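You operate a simulated robot arm through the tools that you are given. There is no shell and no other tool. Be economical: measure what you need, move in short steps, check, and stop when the job is done.

The job below is to be done with a simulated robot arm. You get a single attempt, and the scene is never put back.

JOB
Pull the slide tray out, lift the pack with the rocker and sort it by its seam.
Fine: a good seam goes in the good tray, a scorched one in the reject tray; rock the pin down again.

Only the result counts: the job must be done as asked and must still hold three seconds after the hand-in. Knocking over, shifting, dropping, spilling or breaking anything else fails it.

ROBOT AND FRAMES
A 6-joint arm with a two-finger parallel gripper, fixed in place. Base frame: the origin is at the foot of the arm, x ahead of it, y to its left, z up; the work surface is at about z = 0.74. Lengths are in m, angles in degrees, forces in N, time in s.
With the tool pointing down near the work surface it reaches from about 0.2 to 0.64 m from the base axis. Its first joint turns from -66.0 to 66.0 degrees. Payload 2.7 kg.
The tool frame sits at the grasp point between the pads (the TCP): z along the fingers, y along the line on which they close. The tips reach 0.023 m beyond it. Largest opening 0.094 m; finger width 0.038, thickness 0.01; the body of the gripper, 0.054 by 0.096 m, starts 0.039 m behind the TCP.
Orientation is that of the tool frame in the base frame, as a unit quaternion [w, x, y, z]. With the fingers straight down and closing along the base's y, the tool's x points along the base's -x, its y along +y and its z along -z.

CONTROLS
- The arm moves only by the tool jog_arm. Its argument "moves" is a list that holds one entry, the list of rows, each a list of 7 numbers: the turn, a rotation vector about the base's x, y, z in degrees, then the shift along the base's x, y, z in m, then the gripper command, from -1 (shut) to 1 (fully open), values between in proportion. In form: [[[ax, ay, az, dx, dy, dz, claw], ...]]. A call has 1 to 20 rows; each row shifts and turns the commanded pose from where the row before left it. A row lasts 0.2 s, in which the tool goes at most 0.05 m and 8.6 degrees; a call with a longer step from one row to the next is refused whole, and so is a gripper value outside its range. Where a pose cannot be reached the arm comes as near as it can. A force on the tool above 60 N (or 10 N above the force at the start of the call, whichever is more), or a blocked arm, ends the call early, and 0.2 s more pass. Each finger travels about 0.045 m/s and halts on what it meets, pressing with about 22 N; the grip force reading is that of the motor and also rises with nothing between the fingers. The clock runs only during rows and for 0.2 s after the last one: add rows that do not move to give the fingers time. It gives the time, the measured TCP pose, the force on the tool (base axes), the opening and the grip force at its end, in the units of the frame above (readings bear some noise), and new pictures: "pictures" is both (left out), scene, wrist or none.
- Cameras (640 x 400 px; columns grow to the right, rows downward): "scene" is fixed at [0.0679, -0.4209, 1.4167]; the picture's right is [0.86, -0.52, 0.00], its down [-0.24, -0.39, -0.89] and it looks along [0.46, 0.76, -0.46] (base axes); focal length 348 px, centre (320, 200). "wrist" rides on the gripper at [0.086, 0.016, -0.074] in the tool frame; the picture's right is [-0.18, 0.98, 0.00], its down [-0.58, -0.11, -0.81] and it looks along [-0.79, -0.15, 0.59] (tool axes); focal length 243 px, centre (320, 200). There is no depth. A picture from a camera that has moved, and an enlarged one, comes with that camera's place and axes in the base frame and with its lens.
- zoom(camera, box): a new picture of the part [left, top, right, bottom] of that camera's present view, enlarged. It takes no simulated time.
- finish_job(): hands the job in; it is judged then, once.

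Work in short steps. Places have to be worked out from the pictures, the camera data and where the tool is seen: move nearer, look again, correct. Check each grasp and each placing, and mend what went wrong. You have 120 turns and 170 pictures in all, those below and enlarged ones among them. Open the gripper and draw the arm clear of the work before you hand the job in, unless the task says otherwise; then end with one line.

The tools are called after "Emit:" as name(argument=value, ...) on one line, values as JSON. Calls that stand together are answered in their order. jog_arm: Moves the arm, as the interface text tells. Its arguments: {"type":"object","properties":{"moves":{"type":"array","items":{"type":"array","items":{"type":"array","items":{"type":"number"}}}},"pictures":{"type":"string","enum":["both","scene","wrist","none"]}},"required":["moves"]} The other tools are called the same way: zoom (camera, box) takes an enlarged picture of a part of a camera's view; finish_job () hands the job in.

At the start:

```text
time: 0.0
tcp_pos: [0.3156, 0.1119, 1.1359]
orientation: [-0.001, 0.0, 1.0, 0.0]
contact_force: [0.9, 0.3, -0.4]
gripper_width: 0.0941
finger_force: 0.2
```

scene: 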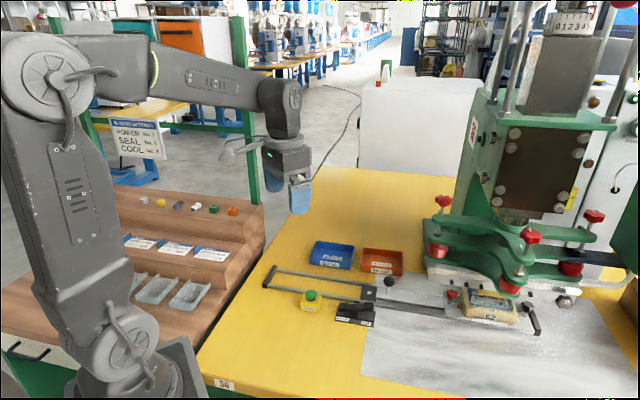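
wrist: 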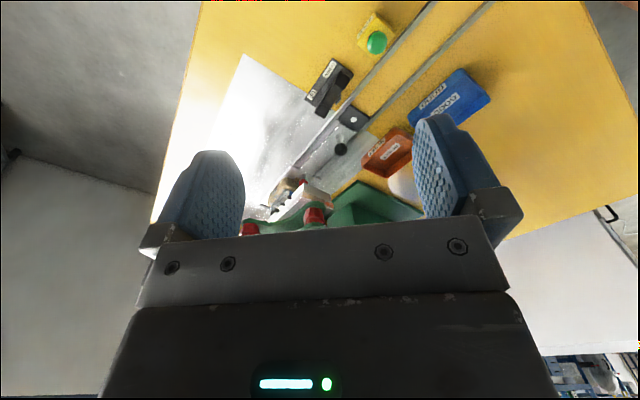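

The scene shows a press with a slide, two trays, a button box and a rocker. I zoom in to understand the details.

Emit:
zoom(camera="scene", box=[250, 220, 450, 345])

Emit:
zoom(camera="scene", box=[410, 220, 610, 345])

Emit:
zoom(camera="wrist", box=[230, 0, 510, 240])

```text
3.20 times, centred on (350, 282) of scene
camera zoom: at [0.0679, -0.4209, 1.4167], right [0.86, -0.52, 0.0], down [-0.24, -0.39, -0.89], along [0.46, 0.76, -0.46], focal length 1112 px, centre (224, -64)
```

zoom: 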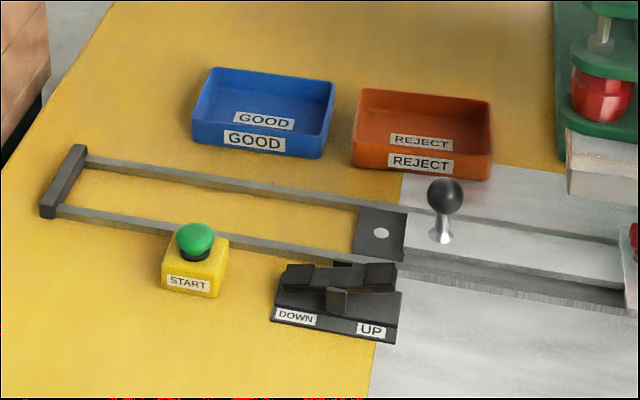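

```text
3.20 times, centred on (510, 282) of scene
camera zoom: at [0.0679, -0.4209, 1.4167], right [0.86, -0.52, 0.0], down [-0.24, -0.39, -0.89], along [0.46, 0.76, -0.46], focal length 1112 px, centre (-288, -64)
```

zoom: 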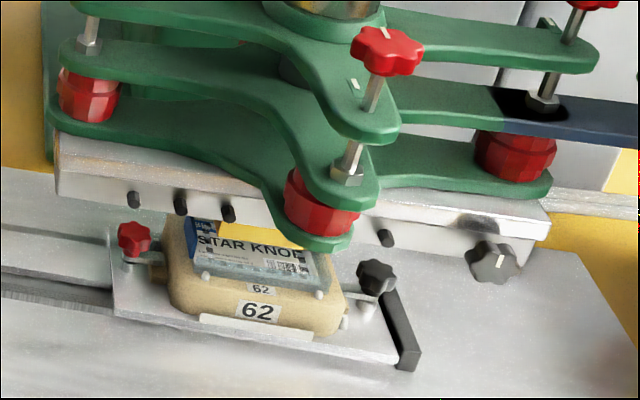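

```text
1.67 times, centred on (370, 120) of wrist
camera zoom: at [0.2294, 0.1284, 1.2095], right [0.18, 0.98, 0.0], down [0.58, -0.11, 0.81], along [0.79, -0.15, -0.59], focal length 404 px, centre (237, 333)
```

zoom: 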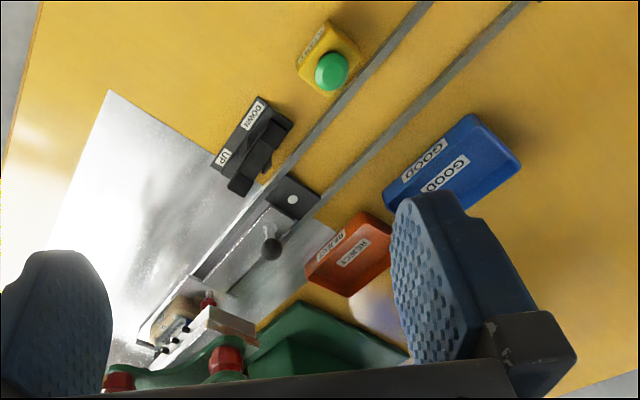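

I place the slide ball at about (0.598, 0.10, 0.80), with the rails running along (-0.71, 0.70), the pin at (0.562, 0.137) and the rocker at (0.47, 0.08). I turn the tool 45° so it closes along the rails and approach the ball for a closer look.

Emit:
jog_arm(moves=[[[0, 0, 7.5, 0.035, -0.002, -0.028, 1], [0, 0, 7.5, 0.035, -0.002, -0.028, 1], [0, 0, 7.5, 0.035, -0.002, -0.028, 1], [0, 0, 7.5, 0.035, -0.002, -0.028, 1], [0, 0, 7.5, 0.035, -0.002, -0.028, 1], [0, 0, 7.5, 0.035, -0.002, -0.028, 1], [0, 0, 0, 0, 0, 0, 1]]])

```text
time: 1.6
tcp_pos: [0.5259, 0.1003, 0.9678]
orientation: [0.0, -0.384, 0.923, 0.0]
contact_force: [-0.3, 0.0, 0.8]
gripper_width: 0.0941
finger_force: 0.0
camera wrist: at [0.4532, 0.051, 1.0421], right [-0.57, 0.82, 0.0], down [0.49, 0.33, 0.81], along [0.66, 0.46, -0.59], focal length 243 px, centre (320, 200)
```

scene: 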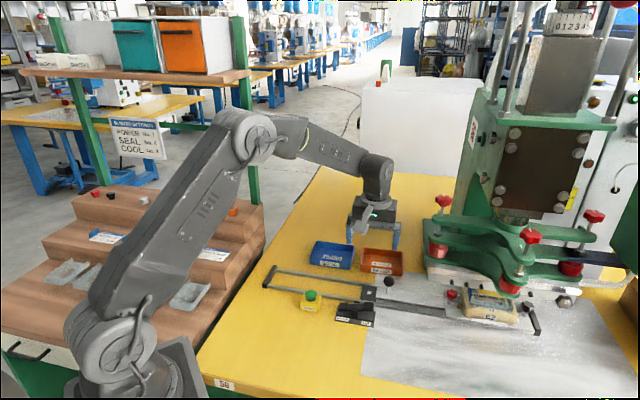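
wrist: 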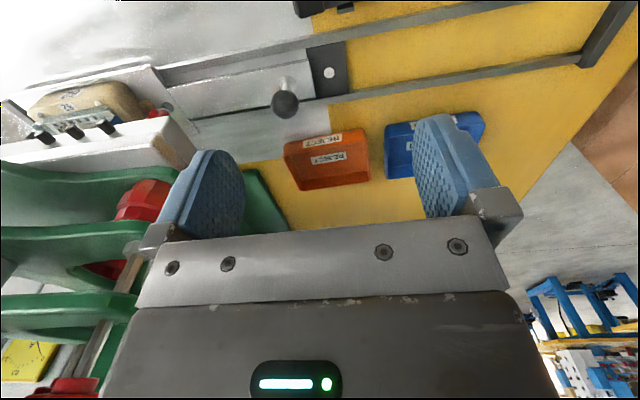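

Both cameras agree on the ball: about (0.598, 0.106, 0.80). I go over it, descend and grip.

Emit:
jog_arm(moves=[[[0, 0, 0, 0.036, 0.003, -0.02, 1], [0, 0, 0, 0.036, 0.003, -0.02, 1], [0, 0, 0, 0, 0, -0.04, 1], [0, 0, 0, 0, 0, -0.04, 1], [0, 0, 0, 0, 0, -0.04, 1], [0, 0, 0, 0, 0, -0.005, 1], [0, 0, 0, 0, 0, 0, 1]]])

```text
time: 3.2
tcp_pos: [0.5973, 0.1083, 0.8013]
orientation: [0.0, -0.382, 0.924, 0.001]
contact_force: [-0.2, -0.1, -0.4]
gripper_width: 0.094
finger_force: 0.0
camera wrist: at [0.5251, 0.0568, 0.8757], right [-0.57, 0.82, 0.0], down [0.49, 0.33, 0.81], along [0.67, 0.46, -0.59], focal length 243 px, centre (320, 200)
```

scene: 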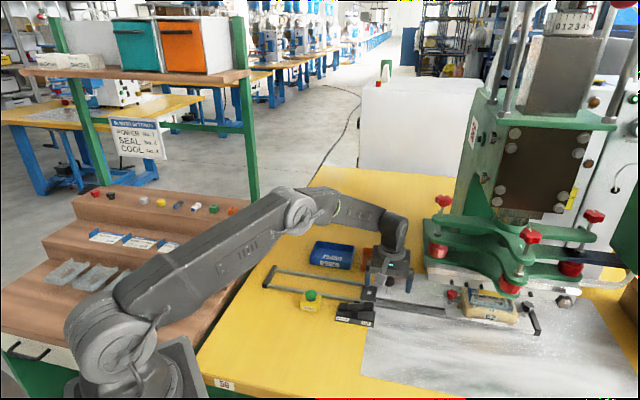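
wrist: 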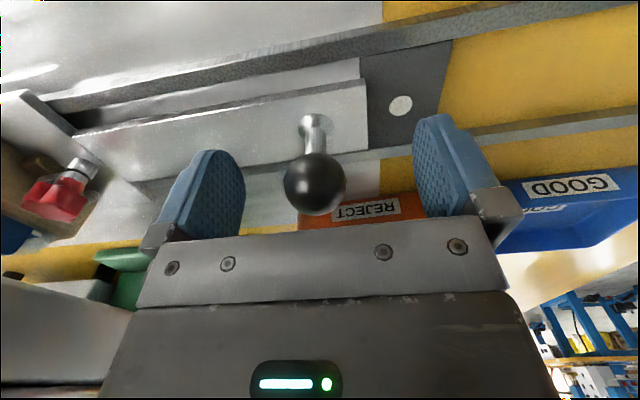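

The ball sits between the fingers at TCP height. I close on it.

Emit:
jog_arm(moves=[[[0, 0, 0, 0, 0, 0, 0.2], [0, 0, 0, 0, 0, 0, -0.2], [0, 0, 0, 0, 0, 0, -0.6], [0, 0, 0, 0, 0, 0, -1], [0, 0, 0, 0, 0, 0, -1], [0, 0, 0, 0, 0, 0, -1]]], pictures="wrist")

```text
time: 4.6
tcp_pos: [0.5989, 0.1063, 0.8024]
orientation: [0.0, -0.382, 0.924, 0.0]
contact_force: [3.3, -4.2, -0.8]
gripper_width: 0.0302
finger_force: 44.9
camera wrist: at [0.5253, 0.0565, 0.876], right [-0.56, 0.83, 0.0], down [0.49, 0.33, 0.81], along [0.67, 0.46, -0.59], focal length 243 px, centre (320, 200)
```

wrist: 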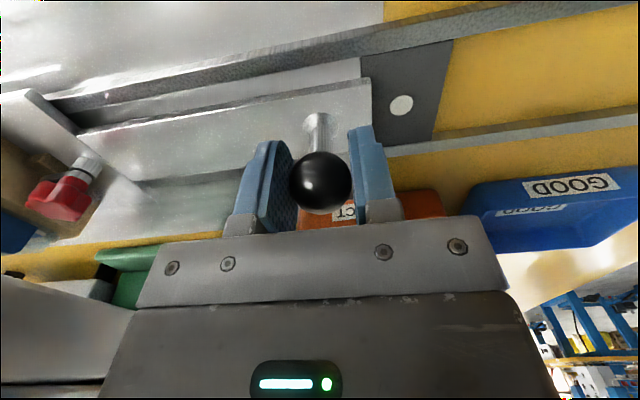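

Gripped (0.030 m). I pull part-way along the rails and check.

Emit:
jog_arm(moves=[[[0, 0, 0, -0.007, 0.007, 0, -1], [0, 0, 0, -0.0142, 0.0141, 0, -1], [0, 0, 0, -0.0142, 0.0141, 0, -1], [0, 0, 0, -0.0142, 0.0141, 0, -1], [0, 0, 0, -0.0142, 0.0141, 0, -1], [0, 0, 0, -0.0142, 0.0141, 0, -1]]])

```text
time: 6.0
tcp_pos: [0.5197, 0.184, 0.8021]
orientation: [0.001, -0.384, 0.923, 0.0]
contact_force: [13.0, 12.4, -15.3]
gripper_width: 0.0303
finger_force: 45.1
camera wrist: at [0.4468, 0.1346, 0.876], right [-0.57, 0.82, 0.0], down [0.49, 0.33, 0.81], along [0.67, 0.46, -0.59], focal length 243 px, centre (320, 200)
```

scene: 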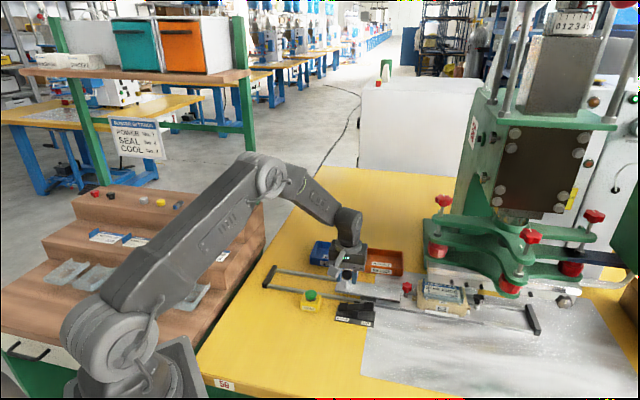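
wrist: 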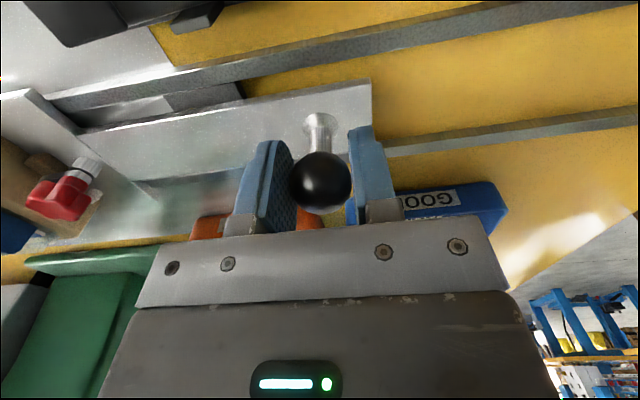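

The tray follows. There is a small side load toward (+,+,-), so I correct slightly and keep pulling.

Emit:
jog_arm(moves=[[[0, 0, 0, 0.0015, 0.0015, -0.001, -1], [0, 0, 0, -0.014, 0.0143, 0, -1], [0, 0, 0, -0.014, 0.0143, 0, -1], [0, 0, 0, -0.014, 0.0143, 0, -1], [0, 0, 0, -0.014, 0.0143, 0, -1], [0, 0, 0, -0.014, 0.0143, 0, -1], [0, 0, 0, -0.014, 0.0143, 0, -1]]], pictures="scene")

```text
time: 7.6
tcp_pos: [0.4353, 0.2694, 0.8001]
orientation: [-0.003, -0.384, 0.923, 0.0]
contact_force: [-20.8, -18.1, 21.0]
gripper_width: 0.0305
finger_force: 44.2
```

scene: 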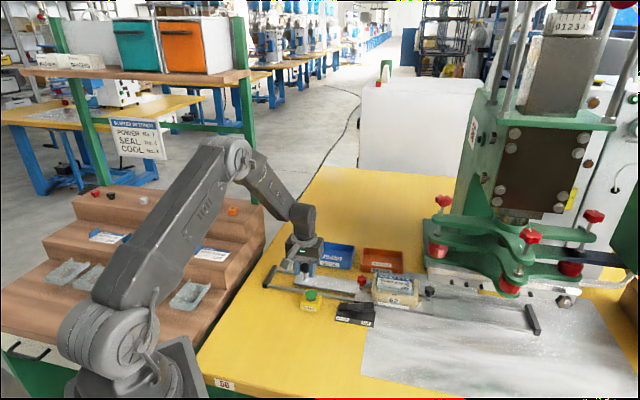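

Overcorrected a little; I take half back and pull the remaining ~7 cm gently until the stop.

Emit:
jog_arm(moves=[[[0, 0, 0, -0.001, -0.001, 0.0008, -1], [0, 0, 0, -0.0106, 0.0106, 0, -1], [0, 0, 0, -0.0106, 0.0106, 0, -1], [0, 0, 0, -0.0106, 0.0106, 0, -1], [0, 0, 0, -0.0106, 0.0106, 0, -1], [0, 0, 0, -0.004, 0.004, 0, -1], [0, 0, 0, -0.003, 0.003, 0, -1], [0, 0, 0, -0.003, 0.003, 0, -1]]])

```text
time: 9.4
tcp_pos: [0.3872, 0.3174, 0.8016]
orientation: [-0.001, -0.38, 0.925, -0.002]
contact_force: [21.1, -39.1, -7.9]
gripper_width: 0.0304
finger_force: 45.1
camera wrist: at [0.3148, 0.2683, 0.8758], right [-0.56, 0.83, 0.0], down [0.49, 0.33, 0.81], along [0.67, 0.45, -0.59], focal length 243 px, centre (320, 200)
```

scene: 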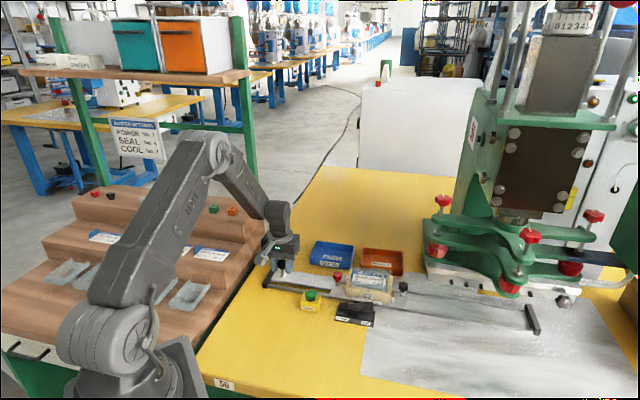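
wrist: 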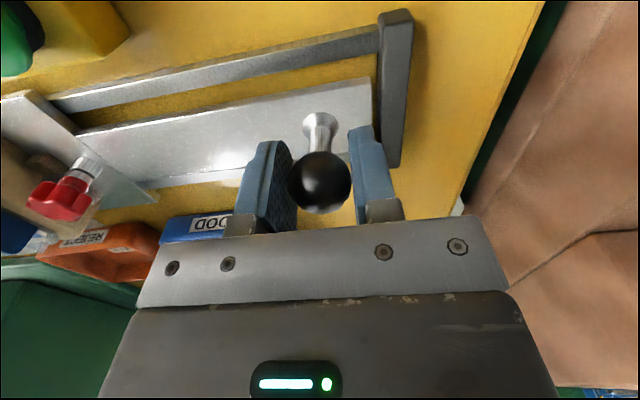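

The tray is against its stop. I release the ball, relax, rise and look.

Emit:
jog_arm(moves=[[[0, 0, 0, 0.003, -0.003, 0, -1], [0, 0, 0, 0, 0, 0, 0.3], [0, 0, 0, 0, 0, 0, 0.3], [0, 0, 0, 0, 0, 0, 0.3], [0, 0, 0, 0, 0, 0.04, 0.3], [0, 0, 0, 0, 0, 0.05, 0.3], [0, 0, 0, 0, 0, 0.05, 0.3], [0, 0, 0, 0, 0, 0.03, 0.3], [0, 0, 0, 0, 0, 0, 0.3]]])

Emit:
zoom(camera="scene", box=[300, 230, 440, 330])

```text
time: 11.4
tcp_pos: [0.3869, 0.3192, 0.9719]
orientation: [0.0, -0.383, 0.924, -0.001]
contact_force: [0.8, 0.0, 0.7]
gripper_width: 0.061
finger_force: 0.0
camera wrist: at [0.3147, 0.2698, 1.0467], right [-0.57, 0.82, 0.0], down [0.49, 0.33, 0.81], along [0.67, 0.46, -0.59], focal length 243 px, centre (320, 200)
```

scene: 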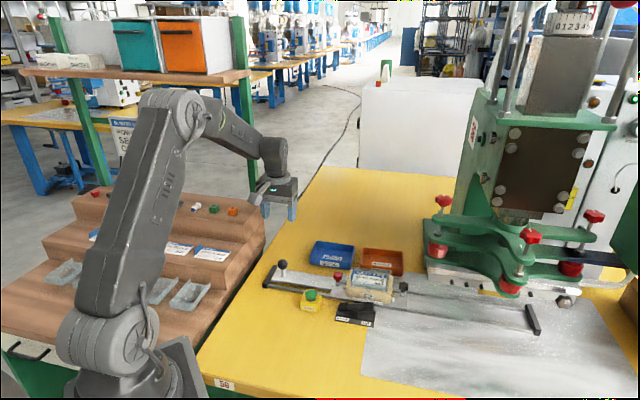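
wrist: 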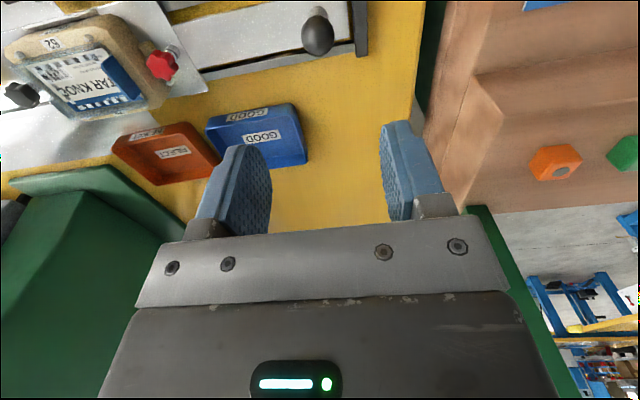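

```text
4.00 times, centred on (370, 280) of scene
camera zoom: at [0.0679, -0.4209, 1.4167], right [0.86, -0.52, 0.0], down [-0.24, -0.39, -0.89], along [0.46, 0.76, -0.46], focal length 1390 px, centre (120, -120)
```

zoom: 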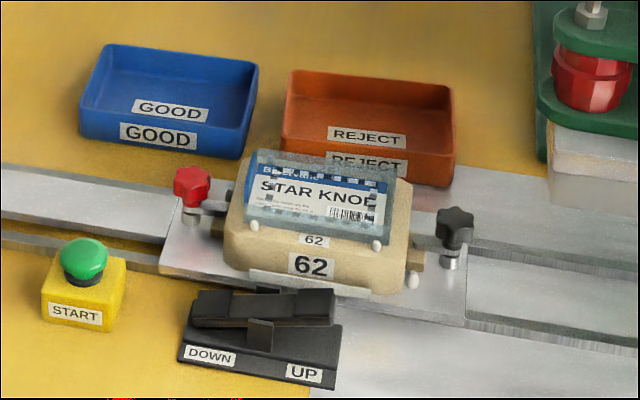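

The tray is out; the nest sits over the pin. I close the gripper and move over to look at the rocker and pack from the wrist camera.

Emit:
jog_arm(moves=[[[0, 0, 0, 0.002, -0.043, -0.01, -0.3], [0, 0, 0, 0.002, -0.043, -0.01, -1], [0, 0, 0, 0.002, -0.043, -0.01, -1], [0, 0, 0, 0.002, -0.043, -0.01, -1], [0, 0, 0, 0.002, -0.043, -0.01, -1], [0, 0, 0, 0.002, -0.043, -0.01, -1], [0, 0, 0, 0.002, -0.043, -0.01, -1], [0, 0, 0, 0, 0, 0, -1]]], pictures="none")

Emit:
zoom(camera="wrist", box=[180, 20, 500, 220])

```text
time: 13.2
tcp_pos: [0.4006, 0.0195, 0.9034]
orientation: [-0.001, -0.384, 0.923, -0.001]
contact_force: [0.7, 0.1, 0.4]
gripper_width: 0.0
finger_force: 21.6
```

```text
2.00 times, centred on (340, 120) of wrist
camera zoom: at [0.3283, -0.0303, 0.9766], right [-0.57, 0.82, 0.0], down [0.49, 0.33, 0.81], along [0.67, 0.46, -0.59], focal length 485 px, centre (280, 360)
```

zoom: 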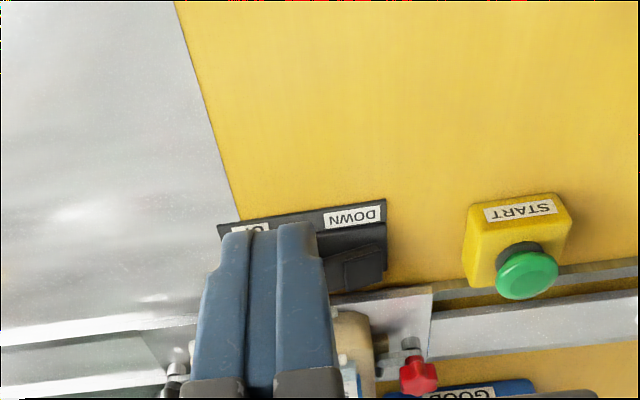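

The closed fingers hide the rocker; I shift along the rail direction to see past them.

Emit:
jog_arm(moves=[[[0, 0, 0, -0.03, 0.03, 0.02, -1], [0, 0, 0, -0.03, 0.03, 0.02, -1], [0, 0, 0, 0, 0, 0, -1]]], pictures="none")

Emit:
zoom(camera="wrist", box=[80, 50, 320, 200])

```text
time: 14.0
tcp_pos: [0.341, 0.0794, 0.9417]
orientation: [0.0, -0.383, 0.924, 0.0]
contact_force: [0.0, 0.8, -0.1]
gripper_width: 0.0
finger_force: 22.3
```

```text
2.67 times, centred on (200, 125) of wrist
camera zoom: at [0.2685, 0.0301, 1.0164], right [-0.56, 0.83, 0.0], down [0.49, 0.33, 0.81], along [0.66, 0.46, -0.59], focal length 647 px, centre (640, 400)
```

zoom: 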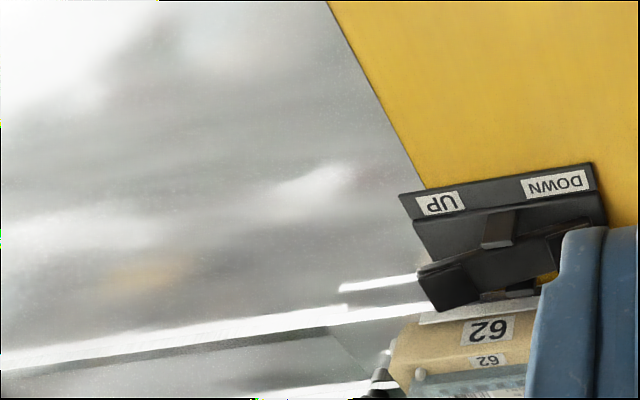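

The rocker's UP end is the raised one, at about (0.503, 0.077, 0.785). I bring the closed fingertips above it and descend.

Emit:
jog_arm(moves=[[[0, 0, 0, 0.0402, -0.0006, -0.02, -1], [0, 0, 0, 0.0402, -0.0006, -0.02, -1], [0, 0, 0, 0.0402, -0.0006, -0.02, -1], [0, 0, 0, 0.0402, -0.0006, -0.02, -1], [0, 0, 0, 0, 0, -0.03, -1], [0, 0, 0, 0, 0, -0.01, -1], [0, 0, 0, 0, 0, 0, -1]]])

Emit:
zoom(camera="scene", box=[300, 230, 440, 330])

```text
time: 15.6
tcp_pos: [0.5022, 0.0758, 0.8221]
orientation: [0.0, -0.382, 0.924, 0.001]
contact_force: [0.1, 0.5, 0.0]
gripper_width: 0.0
finger_force: 22.1
camera wrist: at [0.4296, 0.0264, 0.8968], right [-0.57, 0.82, 0.0], down [0.49, 0.33, 0.81], along [0.67, 0.46, -0.59], focal length 243 px, centre (320, 200)
```

scene: 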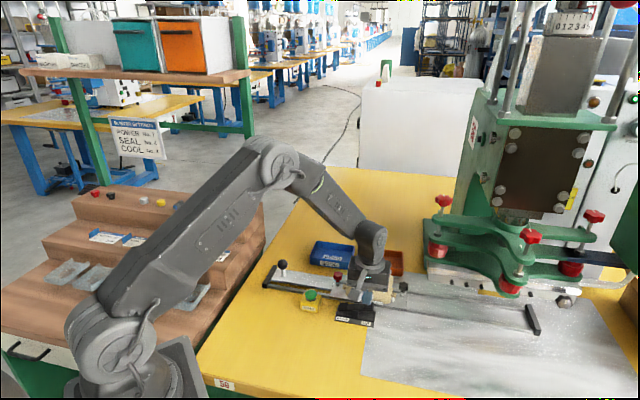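
wrist: 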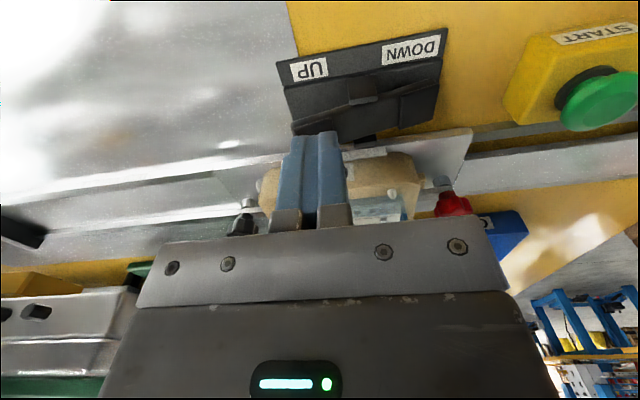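

```text
4.00 times, centred on (370, 280) of scene
camera zoom: at [0.0679, -0.4209, 1.4167], right [0.86, -0.52, 0.0], down [-0.24, -0.39, -0.89], along [0.46, 0.76, -0.46], focal length 1390 px, centre (120, -120)
```

zoom: 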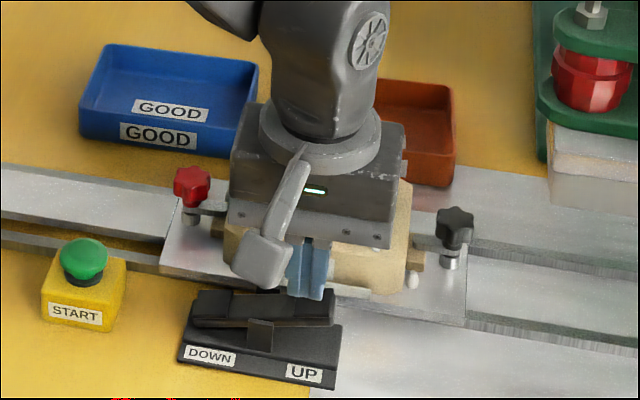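

The fingertips are lined up over the UP end. I press down in small steps.

Emit:
jog_arm(moves=[[[0, 0, 0, 0, 0, -0.008, -1], [0, 0, 0, 0, 0, -0.006, -1], [0, 0, 0, 0, 0, -0.006, -1], [0, 0, 0, 0, 0, -0.006, -1], [0, 0, 0, 0, 0, -0.004, -1]]], pictures="none")

Emit:
zoom(camera="scene", box=[300, 230, 440, 330])

```text
time: 16.8
tcp_pos: [0.4998, 0.0767, 0.7915]
orientation: [0.0, -0.383, 0.924, 0.001]
contact_force: [0.8, -1.7, 0.1]
gripper_width: 0.0001
finger_force: 22.0
```

```text
4.00 times, centred on (370, 280) of scene
camera zoom: at [0.0679, -0.4209, 1.4167], right [0.86, -0.52, 0.0], down [-0.24, -0.39, -0.89], along [0.46, 0.76, -0.46], focal length 1390 px, centre (120, -120)
```

zoom: 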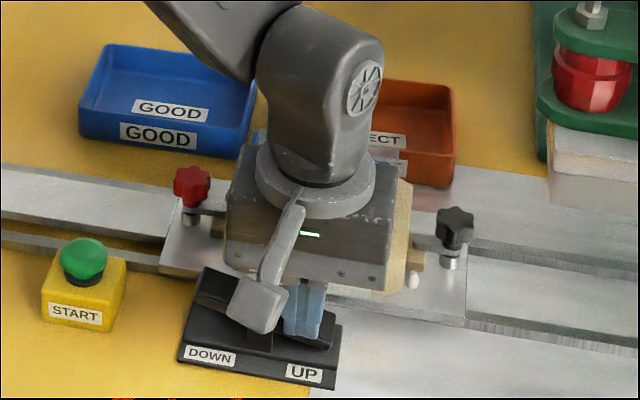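

The rocker has tipped to UP. I rise and move back to look at the pack.

Emit:
jog_arm(moves=[[[0, 0, 0, 0, 0, 0.02, -1], [0, 0, 0, -0.01, -0.01, 0.04, -1], [0, 0, 0, -0.01, -0.01, 0.045, 0], [0, 0, 0, -0.015, -0.015, 0.04, 1], [0, 0, 0, -0.015, -0.015, 0.04, 1], [0, 0, 0, 0, 0, 0, 1], [0, 0, 0, 0, 0, 0, 1]]])

Emit:
zoom(camera="scene", box=[300, 230, 440, 330])

Emit:
zoom(camera="wrist", box=[220, 50, 420, 200])

```text
time: 18.4
tcp_pos: [0.4508, 0.0247, 0.9766]
orientation: [-0.001, -0.383, 0.924, 0.0]
contact_force: [0.3, -0.8, 0.2]
gripper_width: 0.0941
finger_force: 0.0
camera wrist: at [0.3786, -0.0243, 1.0512], right [-0.57, 0.82, 0.0], down [0.49, 0.33, 0.81], along [0.67, 0.46, -0.59], focal length 243 px, centre (320, 200)
```

scene: 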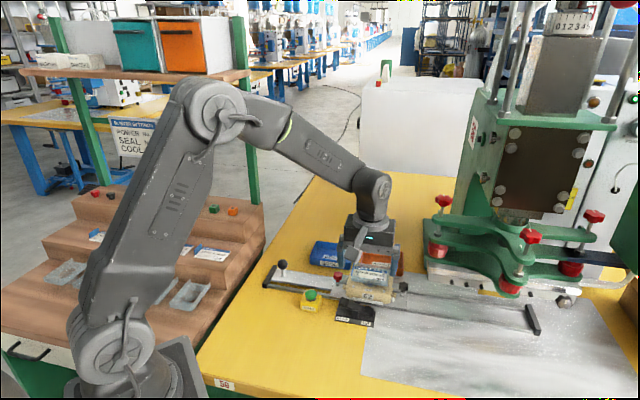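
wrist: 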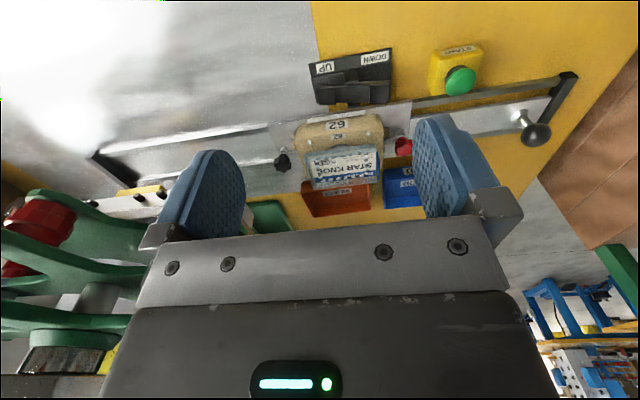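

```text
4.00 times, centred on (370, 280) of scene
camera zoom: at [0.0679, -0.4209, 1.4167], right [0.86, -0.52, 0.0], down [-0.24, -0.39, -0.89], along [0.46, 0.76, -0.46], focal length 1390 px, centre (120, -120)
```

zoom: 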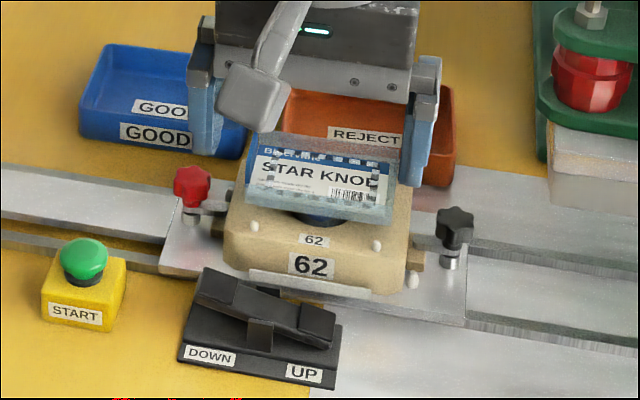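

```text
2.67 times, centred on (320, 125) of wrist
camera zoom: at [0.3786, -0.0243, 1.0512], right [-0.57, 0.82, 0.0], down [0.49, 0.33, 0.81], along [0.67, 0.46, -0.59], focal length 647 px, centre (320, 400)
```

zoom: 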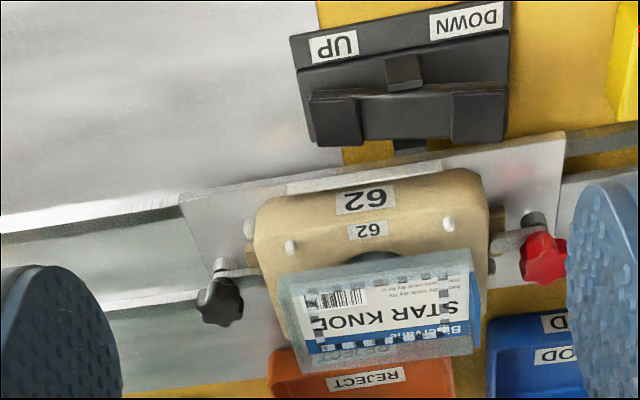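

The pack is lifted on the pin. It is about 0.10 m long along the rails and 0.07 m wide, so I'll grip it across the width. I turn the tool 90° and set up a close view of the seam.

Emit:
jog_arm(moves=[[[0, 0, -8.2, 0.0045, 0.019, 0, 1], [0, 0, -8.2, 0.0045, 0.019, 0, 1], [0, 0, -8.2, 0.0045, 0.019, 0, 1], [0, 0, -8.2, 0.0045, 0.019, 0, 1], [0, 0, -8.2, 0.0045, 0.019, 0, 1], [0, 0, -8.2, 0.0045, 0.019, 0, 1], [0, 0, -8.2, 0.0045, 0.019, 0, 1], [0, 0, -8.2, 0.0045, 0.019, -0.02, 1], [0, 0, -8.2, 0.0045, 0.019, -0.025, 1], [0, 0, -8.2, 0.0045, 0.019, -0.025, 1], [0, 0, -8.0, 0.0045, 0.019, -0.02, 1], [0, 0, 0, 0, 0, 0, 1]]])

Emit:
zoom(camera="wrist", box=[240, 90, 400, 240])

Emit:
zoom(camera="scene", box=[340, 250, 410, 310])

```text
time: 21.0
tcp_pos: [0.5013, 0.2357, 0.886]
orientation: [-0.001, 0.384, 0.923, 0.0]
contact_force: [0.3, 0.0, 0.4]
gripper_width: 0.0942
finger_force: 0.0
camera wrist: at [0.4518, 0.3083, 0.9608], right [0.83, 0.56, 0.0], down [0.33, -0.49, 0.81], along [0.46, -0.67, -0.59], focal length 243 px, centre (320, 200)
```

scene: 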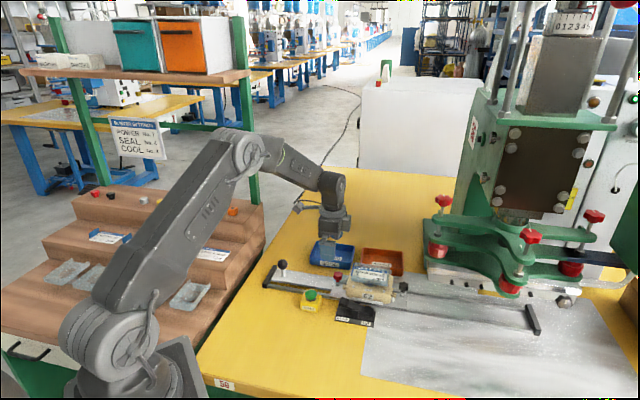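
wrist: 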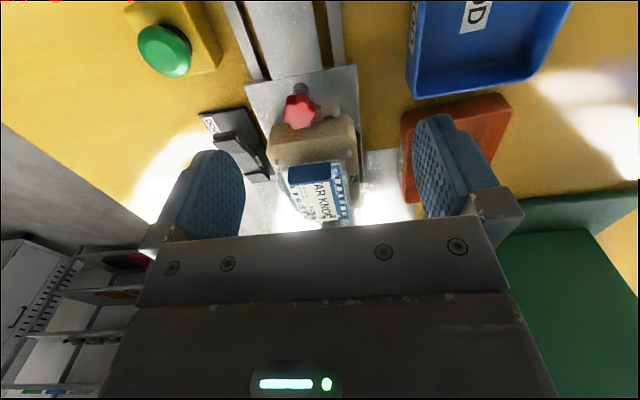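

```text
2.67 times, centred on (320, 165) of wrist
camera zoom: at [0.4518, 0.3083, 0.9608], right [0.83, 0.56, 0.0], down [0.33, -0.49, 0.81], along [0.46, -0.67, -0.59], focal length 647 px, centre (320, 293)
```

zoom: 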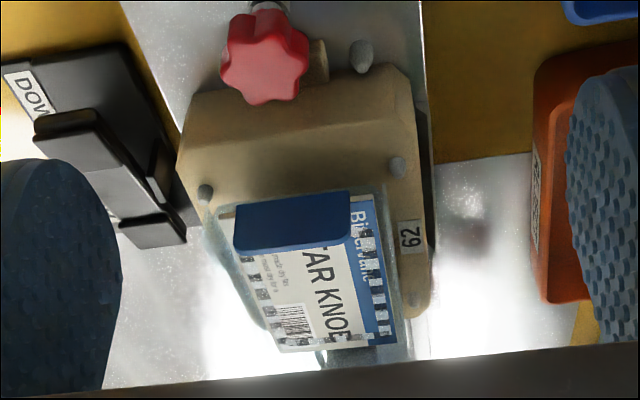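

```text
6.67 times, centred on (375, 280) of scene
camera zoom: at [0.0679, -0.4209, 1.4167], right [0.86, -0.52, 0.0], down [-0.24, -0.39, -0.89], along [0.46, 0.76, -0.46], focal length 2317 px, centre (-47, -333)
```

zoom: 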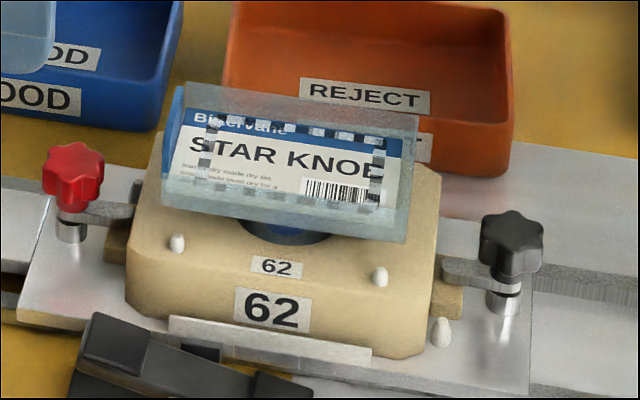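

The seam dashes look pale, but I want a closer look. I move nearer, centred on the pack at about (0.566, 0.143, 0.805), with the tips still above it.

Emit:
jog_arm(moves=[[[0, 0, 0, 0.0132, -0.0274, -0.017, 1], [0, 0, 0, 0.0132, -0.0274, -0.017, 1], [0, 0, 0, 0, 0, 0, 1]]], pictures="wrist")

Emit:
zoom(camera="wrist", box=[240, 90, 400, 240])

```text
time: 21.8
tcp_pos: [0.5283, 0.1786, 0.852]
orientation: [0.0, 0.382, 0.924, 0.0]
contact_force: [0.0, -0.7, 0.3]
gripper_width: 0.094
finger_force: 0.0
camera wrist: at [0.4787, 0.2526, 0.9268], right [0.82, 0.57, 0.0], down [0.33, -0.49, 0.81], along [0.46, -0.67, -0.59], focal length 243 px, centre (320, 200)
```

wrist: 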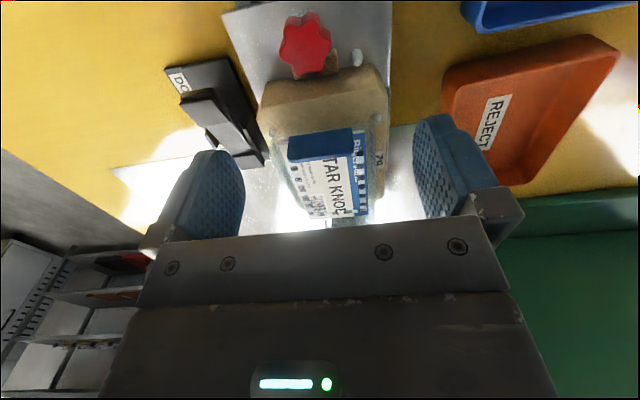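

```text
2.67 times, centred on (320, 165) of wrist
camera zoom: at [0.4787, 0.2526, 0.9268], right [0.82, 0.57, 0.0], down [0.33, -0.49, 0.81], along [0.46, -0.67, -0.59], focal length 647 px, centre (320, 293)
```

zoom: 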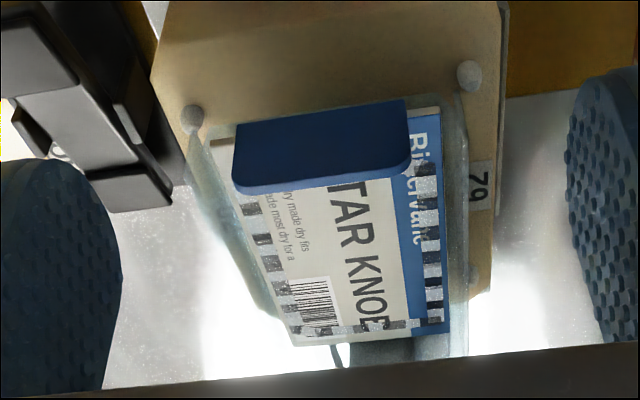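

A blue plate at the near end hides one stretch of seam. I zoom the scene view tightly onto the pack for that side.

Emit:
zoom(camera="scene", box=[355, 256, 391, 280])

Emit:
zoom(camera="wrist", box=[280, 120, 380, 230])

```text
16.00 times, centred on (373, 268) of scene
camera zoom: at [0.0679, -0.4209, 1.4167], right [0.86, -0.52, 0.0], down [-0.24, -0.39, -0.89], along [0.46, 0.76, -0.46], focal length 5560 px, centre (-528, -888)
```

zoom: 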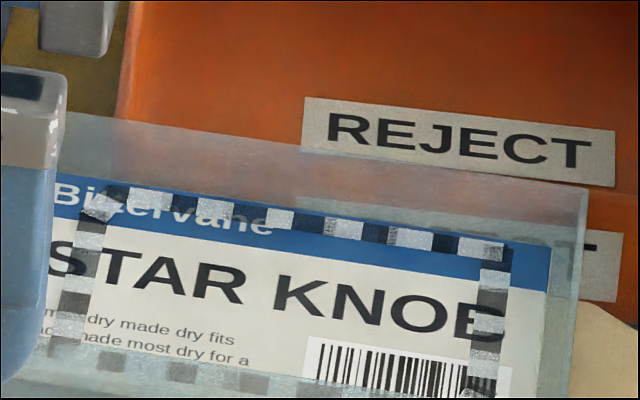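

```text
3.64 times, centred on (330, 175) of wrist
camera zoom: at [0.4787, 0.2526, 0.9268], right [0.82, 0.57, 0.0], down [0.33, -0.49, 0.81], along [0.46, -0.67, -0.59], focal length 882 px, centre (284, 291)
```

zoom: 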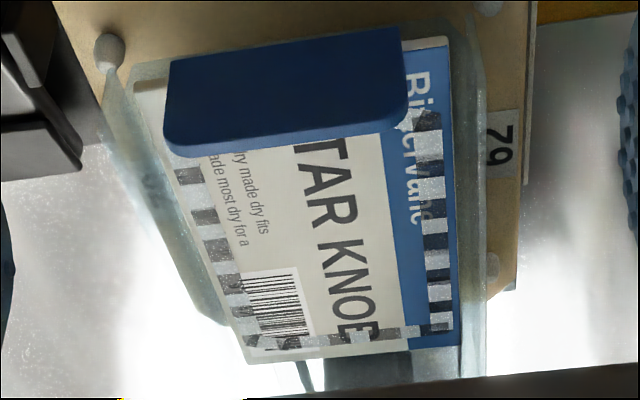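

The zoom resolves the seam well, but the finger covers the left stretch in the scene view. I draw back and zoom again.

Emit:
jog_arm(moves=[[[0, 0, 0, -0.014, 0.03, 0.03, 1], [0, 0, 0, -0.014, 0.03, 0.03, 1], [0, 0, 0, -0.01, 0.02, 0.03, 1], [0, 0, 0, 0, 0, 0, 1]]], pictures="none")

Emit:
zoom(camera="scene", box=[352, 258, 376, 276])

Emit:
zoom(camera="scene", box=[350, 258, 396, 288])

```text
time: 22.8
tcp_pos: [0.4898, 0.2589, 0.9442]
orientation: [0.0, 0.382, 0.924, 0.001]
contact_force: [0.2, -0.2, 0.3]
gripper_width: 0.0938
finger_force: 0.1
```

```text
16.00 times, centred on (364, 267) of scene
camera zoom: at [0.0679, -0.4209, 1.4167], right [0.86, -0.52, 0.0], down [-0.24, -0.39, -0.89], along [0.46, 0.76, -0.46], focal length 5560 px, centre (-384, -872)
```

zoom: 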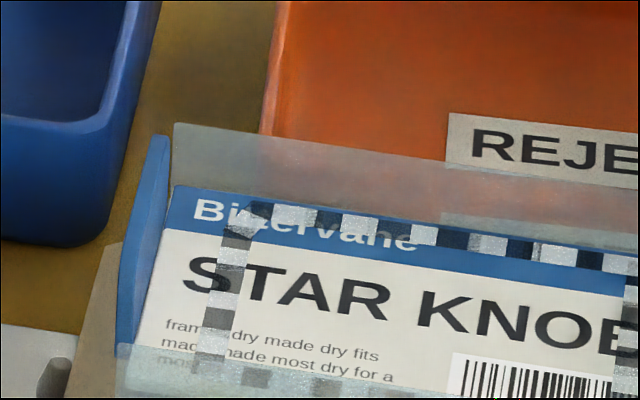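

```text
13.33 times, centred on (373, 273) of scene
camera zoom: at [0.0679, -0.4209, 1.4167], right [0.86, -0.52, 0.0], down [-0.24, -0.39, -0.89], along [0.46, 0.76, -0.46], focal length 4633 px, centre (-387, -773)
```

zoom: 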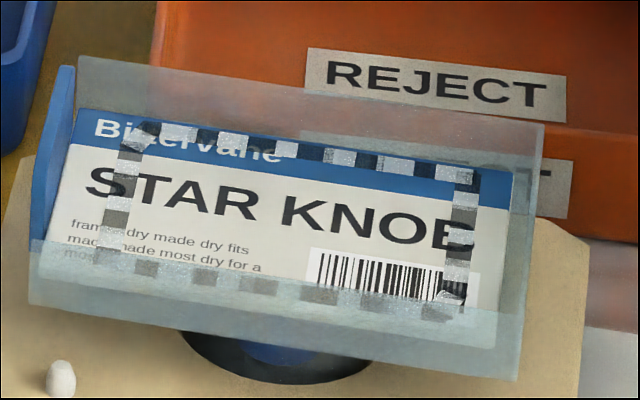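

All four seam sides are visible from the scene camera. I zoom further to judge colour.

Emit:
zoom(camera="scene", box=[355, 265, 367, 279])

Emit:
zoom(camera="scene", box=[367, 272, 387, 284])

Emit:
zoom(camera="wrist", box=[280, 130, 370, 220])

```text
16.00 times, centred on (361, 272) of scene
camera zoom: at [0.0679, -0.4209, 1.4167], right [0.86, -0.52, 0.0], down [-0.24, -0.39, -0.89], along [0.46, 0.76, -0.46], focal length 5560 px, centre (-336, -952)
```

zoom: 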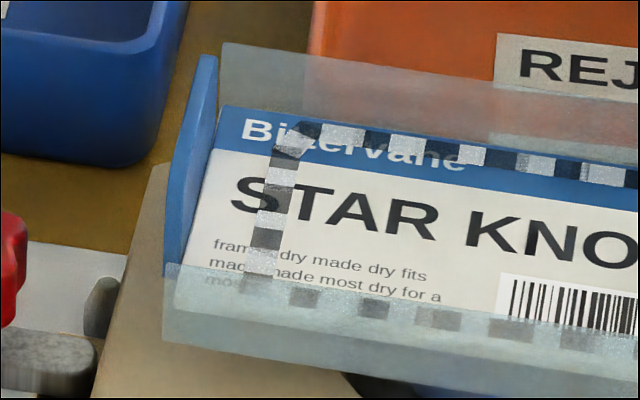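

```text
16.00 times, centred on (377, 278) of scene
camera zoom: at [0.0679, -0.4209, 1.4167], right [0.86, -0.52, 0.0], down [-0.24, -0.39, -0.89], along [0.46, 0.76, -0.46], focal length 5560 px, centre (-592, -1048)
```

zoom: 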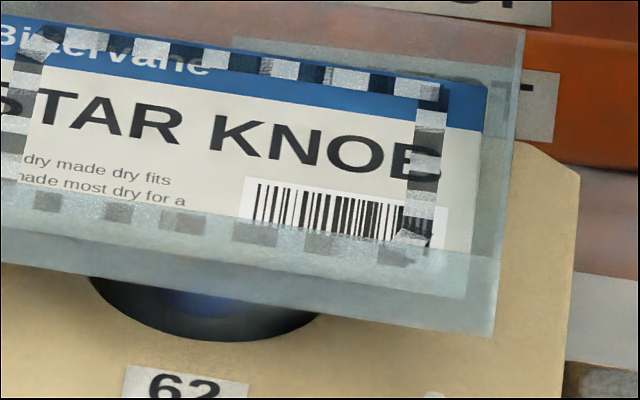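

```text
4.44 times, centred on (325, 175) of wrist
camera zoom: at [0.4398, 0.3327, 1.0189], right [0.82, 0.57, 0.0], down [0.33, -0.49, 0.81], along [0.46, -0.67, -0.59], focal length 1078 px, centre (298, 311)
```

zoom: 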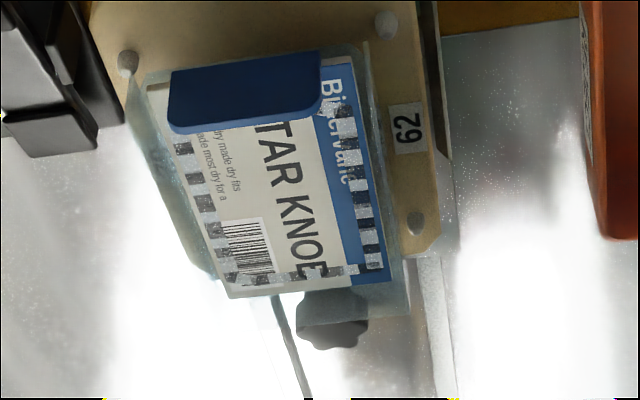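

The crimp pattern looks neutral grey/silver. I check the sign and shelf samples for a reference.

Emit:
zoom(camera="scene", box=[20, 180, 270, 330])

Emit:
zoom(camera="scene", box=[100, 110, 180, 165])

```text
2.56 times, centred on (145, 255) of scene
camera zoom: at [0.0679, -0.4209, 1.4167], right [0.86, -0.52, 0.0], down [-0.24, -0.39, -0.89], along [0.46, 0.76, -0.46], focal length 890 px, centre (768, 59)
```

zoom: 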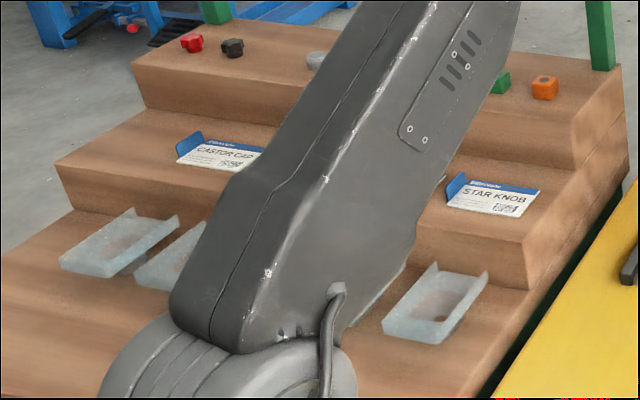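

```text
7.27 times, centred on (140, 138) of scene
camera zoom: at [0.0679, -0.4209, 1.4167], right [0.86, -0.52, 0.0], down [-0.24, -0.39, -0.89], along [0.46, 0.76, -0.46], focal length 2527 px, centre (1629, 654)
```

zoom: 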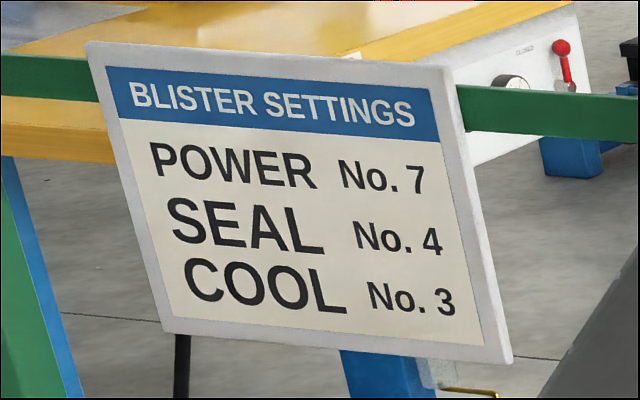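

The shelf shows the unsealed cards without the crimp; the seam here is even, neutral silver/grey with no browning, so it looks good. Before gripping, I test the reach over the GOOD tray and measure it.

Emit:
jog_arm(moves=[[[0, 0, 0, 0.025, 0.028, -0.015, 1], [0, 0, 0, 0.025, 0.028, -0.015, 1], [0, 0, 0, 0.025, 0.028, -0.015, 1], [0, 0, 0, 0, 0, -0.03, 1], [0, 0, 0, 0, 0, 0, 1]]])

Emit:
zoom(camera="scene", box=[290, 220, 410, 310])

```text
time: 24.0
tcp_pos: [0.5504, 0.3351, 0.8675]
orientation: [0.0, 0.383, 0.924, 0.0]
contact_force: [-0.6, -0.2, -0.3]
gripper_width: 0.094
finger_force: 0.1
out of reach, approached as far as the arm can: row 3
camera wrist: at [0.5003, 0.4075, 0.9421], right [0.82, 0.57, 0.0], down [0.33, -0.49, 0.81], along [0.46, -0.67, -0.59], focal length 243 px, centre (320, 200)
```

scene: 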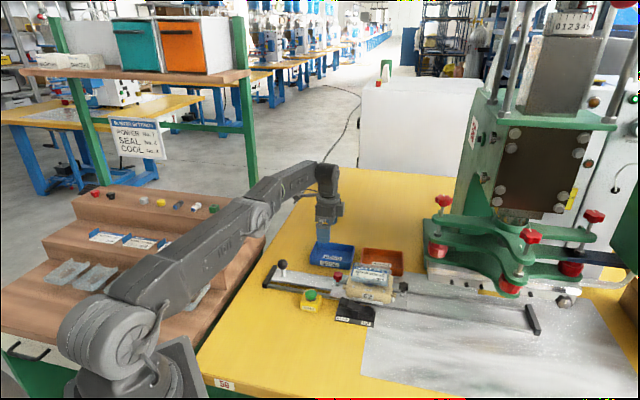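
wrist: 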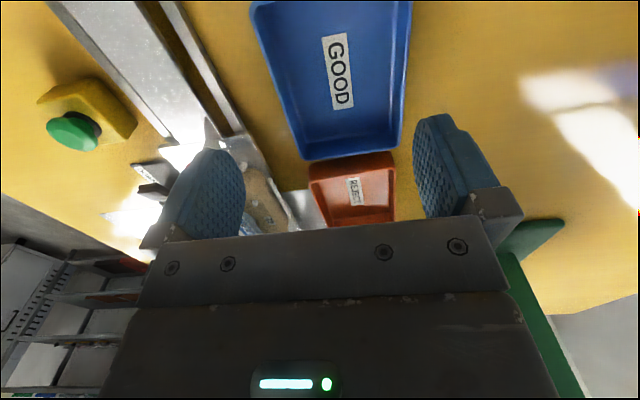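

```text
4.44 times, centred on (350, 265) of scene
camera zoom: at [0.0679, -0.4209, 1.4167], right [0.86, -0.52, 0.0], down [-0.24, -0.39, -0.89], along [0.46, 0.76, -0.46], focal length 1544 px, centre (187, -89)
```

zoom: 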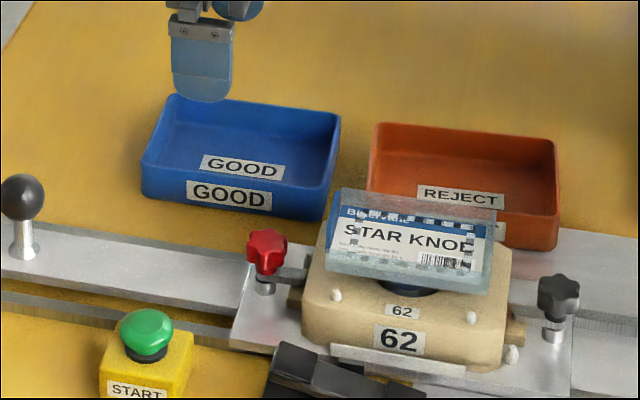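

The tray rim centre is near (0.567, 0.328), radius ≈0.655 — right at the reach limit. I test how far the arm actually gets there at z≈0.80, still above the rim.

Emit:
jog_arm(moves=[[[0, 0, 0, 0.008, -0.0035, -0.03, 1], [0, 0, 0, 0.0085, -0.0035, -0.03, 1], [0, 0, 0, 0, 0, 0, 1]]])

Emit:
zoom(camera="scene", box=[290, 220, 390, 290])

```text
time: 24.8
tcp_pos: [0.5555, 0.3178, 0.8086]
orientation: [0.001, 0.382, 0.924, 0.0]
contact_force: [0.6, -0.8, -1.2]
gripper_width: 0.0942
finger_force: 0.0
out of reach, approached as far as the arm can: row 1, 2
camera wrist: at [0.5055, 0.3917, 0.8833], right [0.82, 0.57, 0.0], down [0.33, -0.49, 0.81], along [0.46, -0.67, -0.59], focal length 243 px, centre (320, 200)
```

scene: 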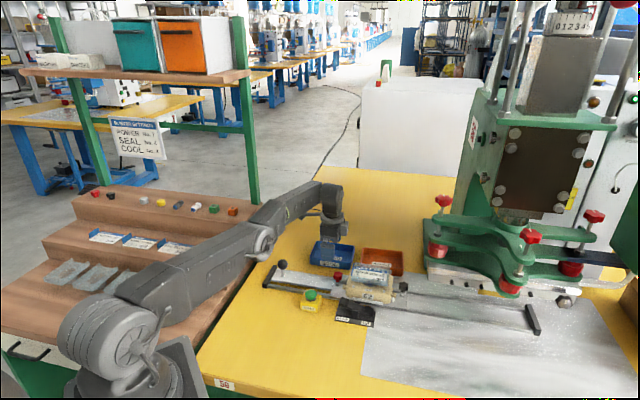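
wrist: 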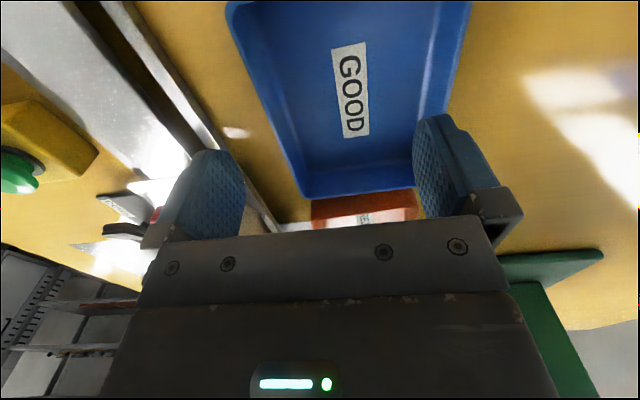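

```text
5.71 times, centred on (340, 255) of scene
camera zoom: at [0.0679, -0.4209, 1.4167], right [0.86, -0.52, 0.0], down [-0.24, -0.39, -0.89], along [0.46, 0.76, -0.46], focal length 1986 px, centre (206, -114)
```

zoom: 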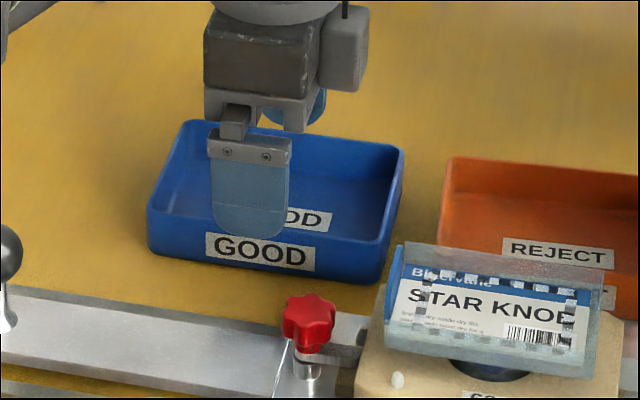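

The vertical reach limit is 0.640 m, so placing will need a slight outward tilt (~7°). Now I rise and go back toward the pack.

Emit:
jog_arm(moves=[[[0, 0, 0, -0.015, -0.01, 0.03, 1], [0, 0, 0, -0.015, -0.015, 0.035, 1], [0, 0, 0, 0, -0.035, 0.01, 1], [0, 0, 0, 0, -0.035, 0, 1], [0, 0, 0, 0, 0, 0, 1]]], pictures="none")

```text
time: 26.0
tcp_pos: [0.543, 0.2336, 0.8829]
orientation: [0.0, 0.382, 0.924, 0.0]
contact_force: [0.4, -0.9, 0.3]
gripper_width: 0.094
finger_force: 0.0
out of reach, approached as far as the arm can: row 1, 2
```

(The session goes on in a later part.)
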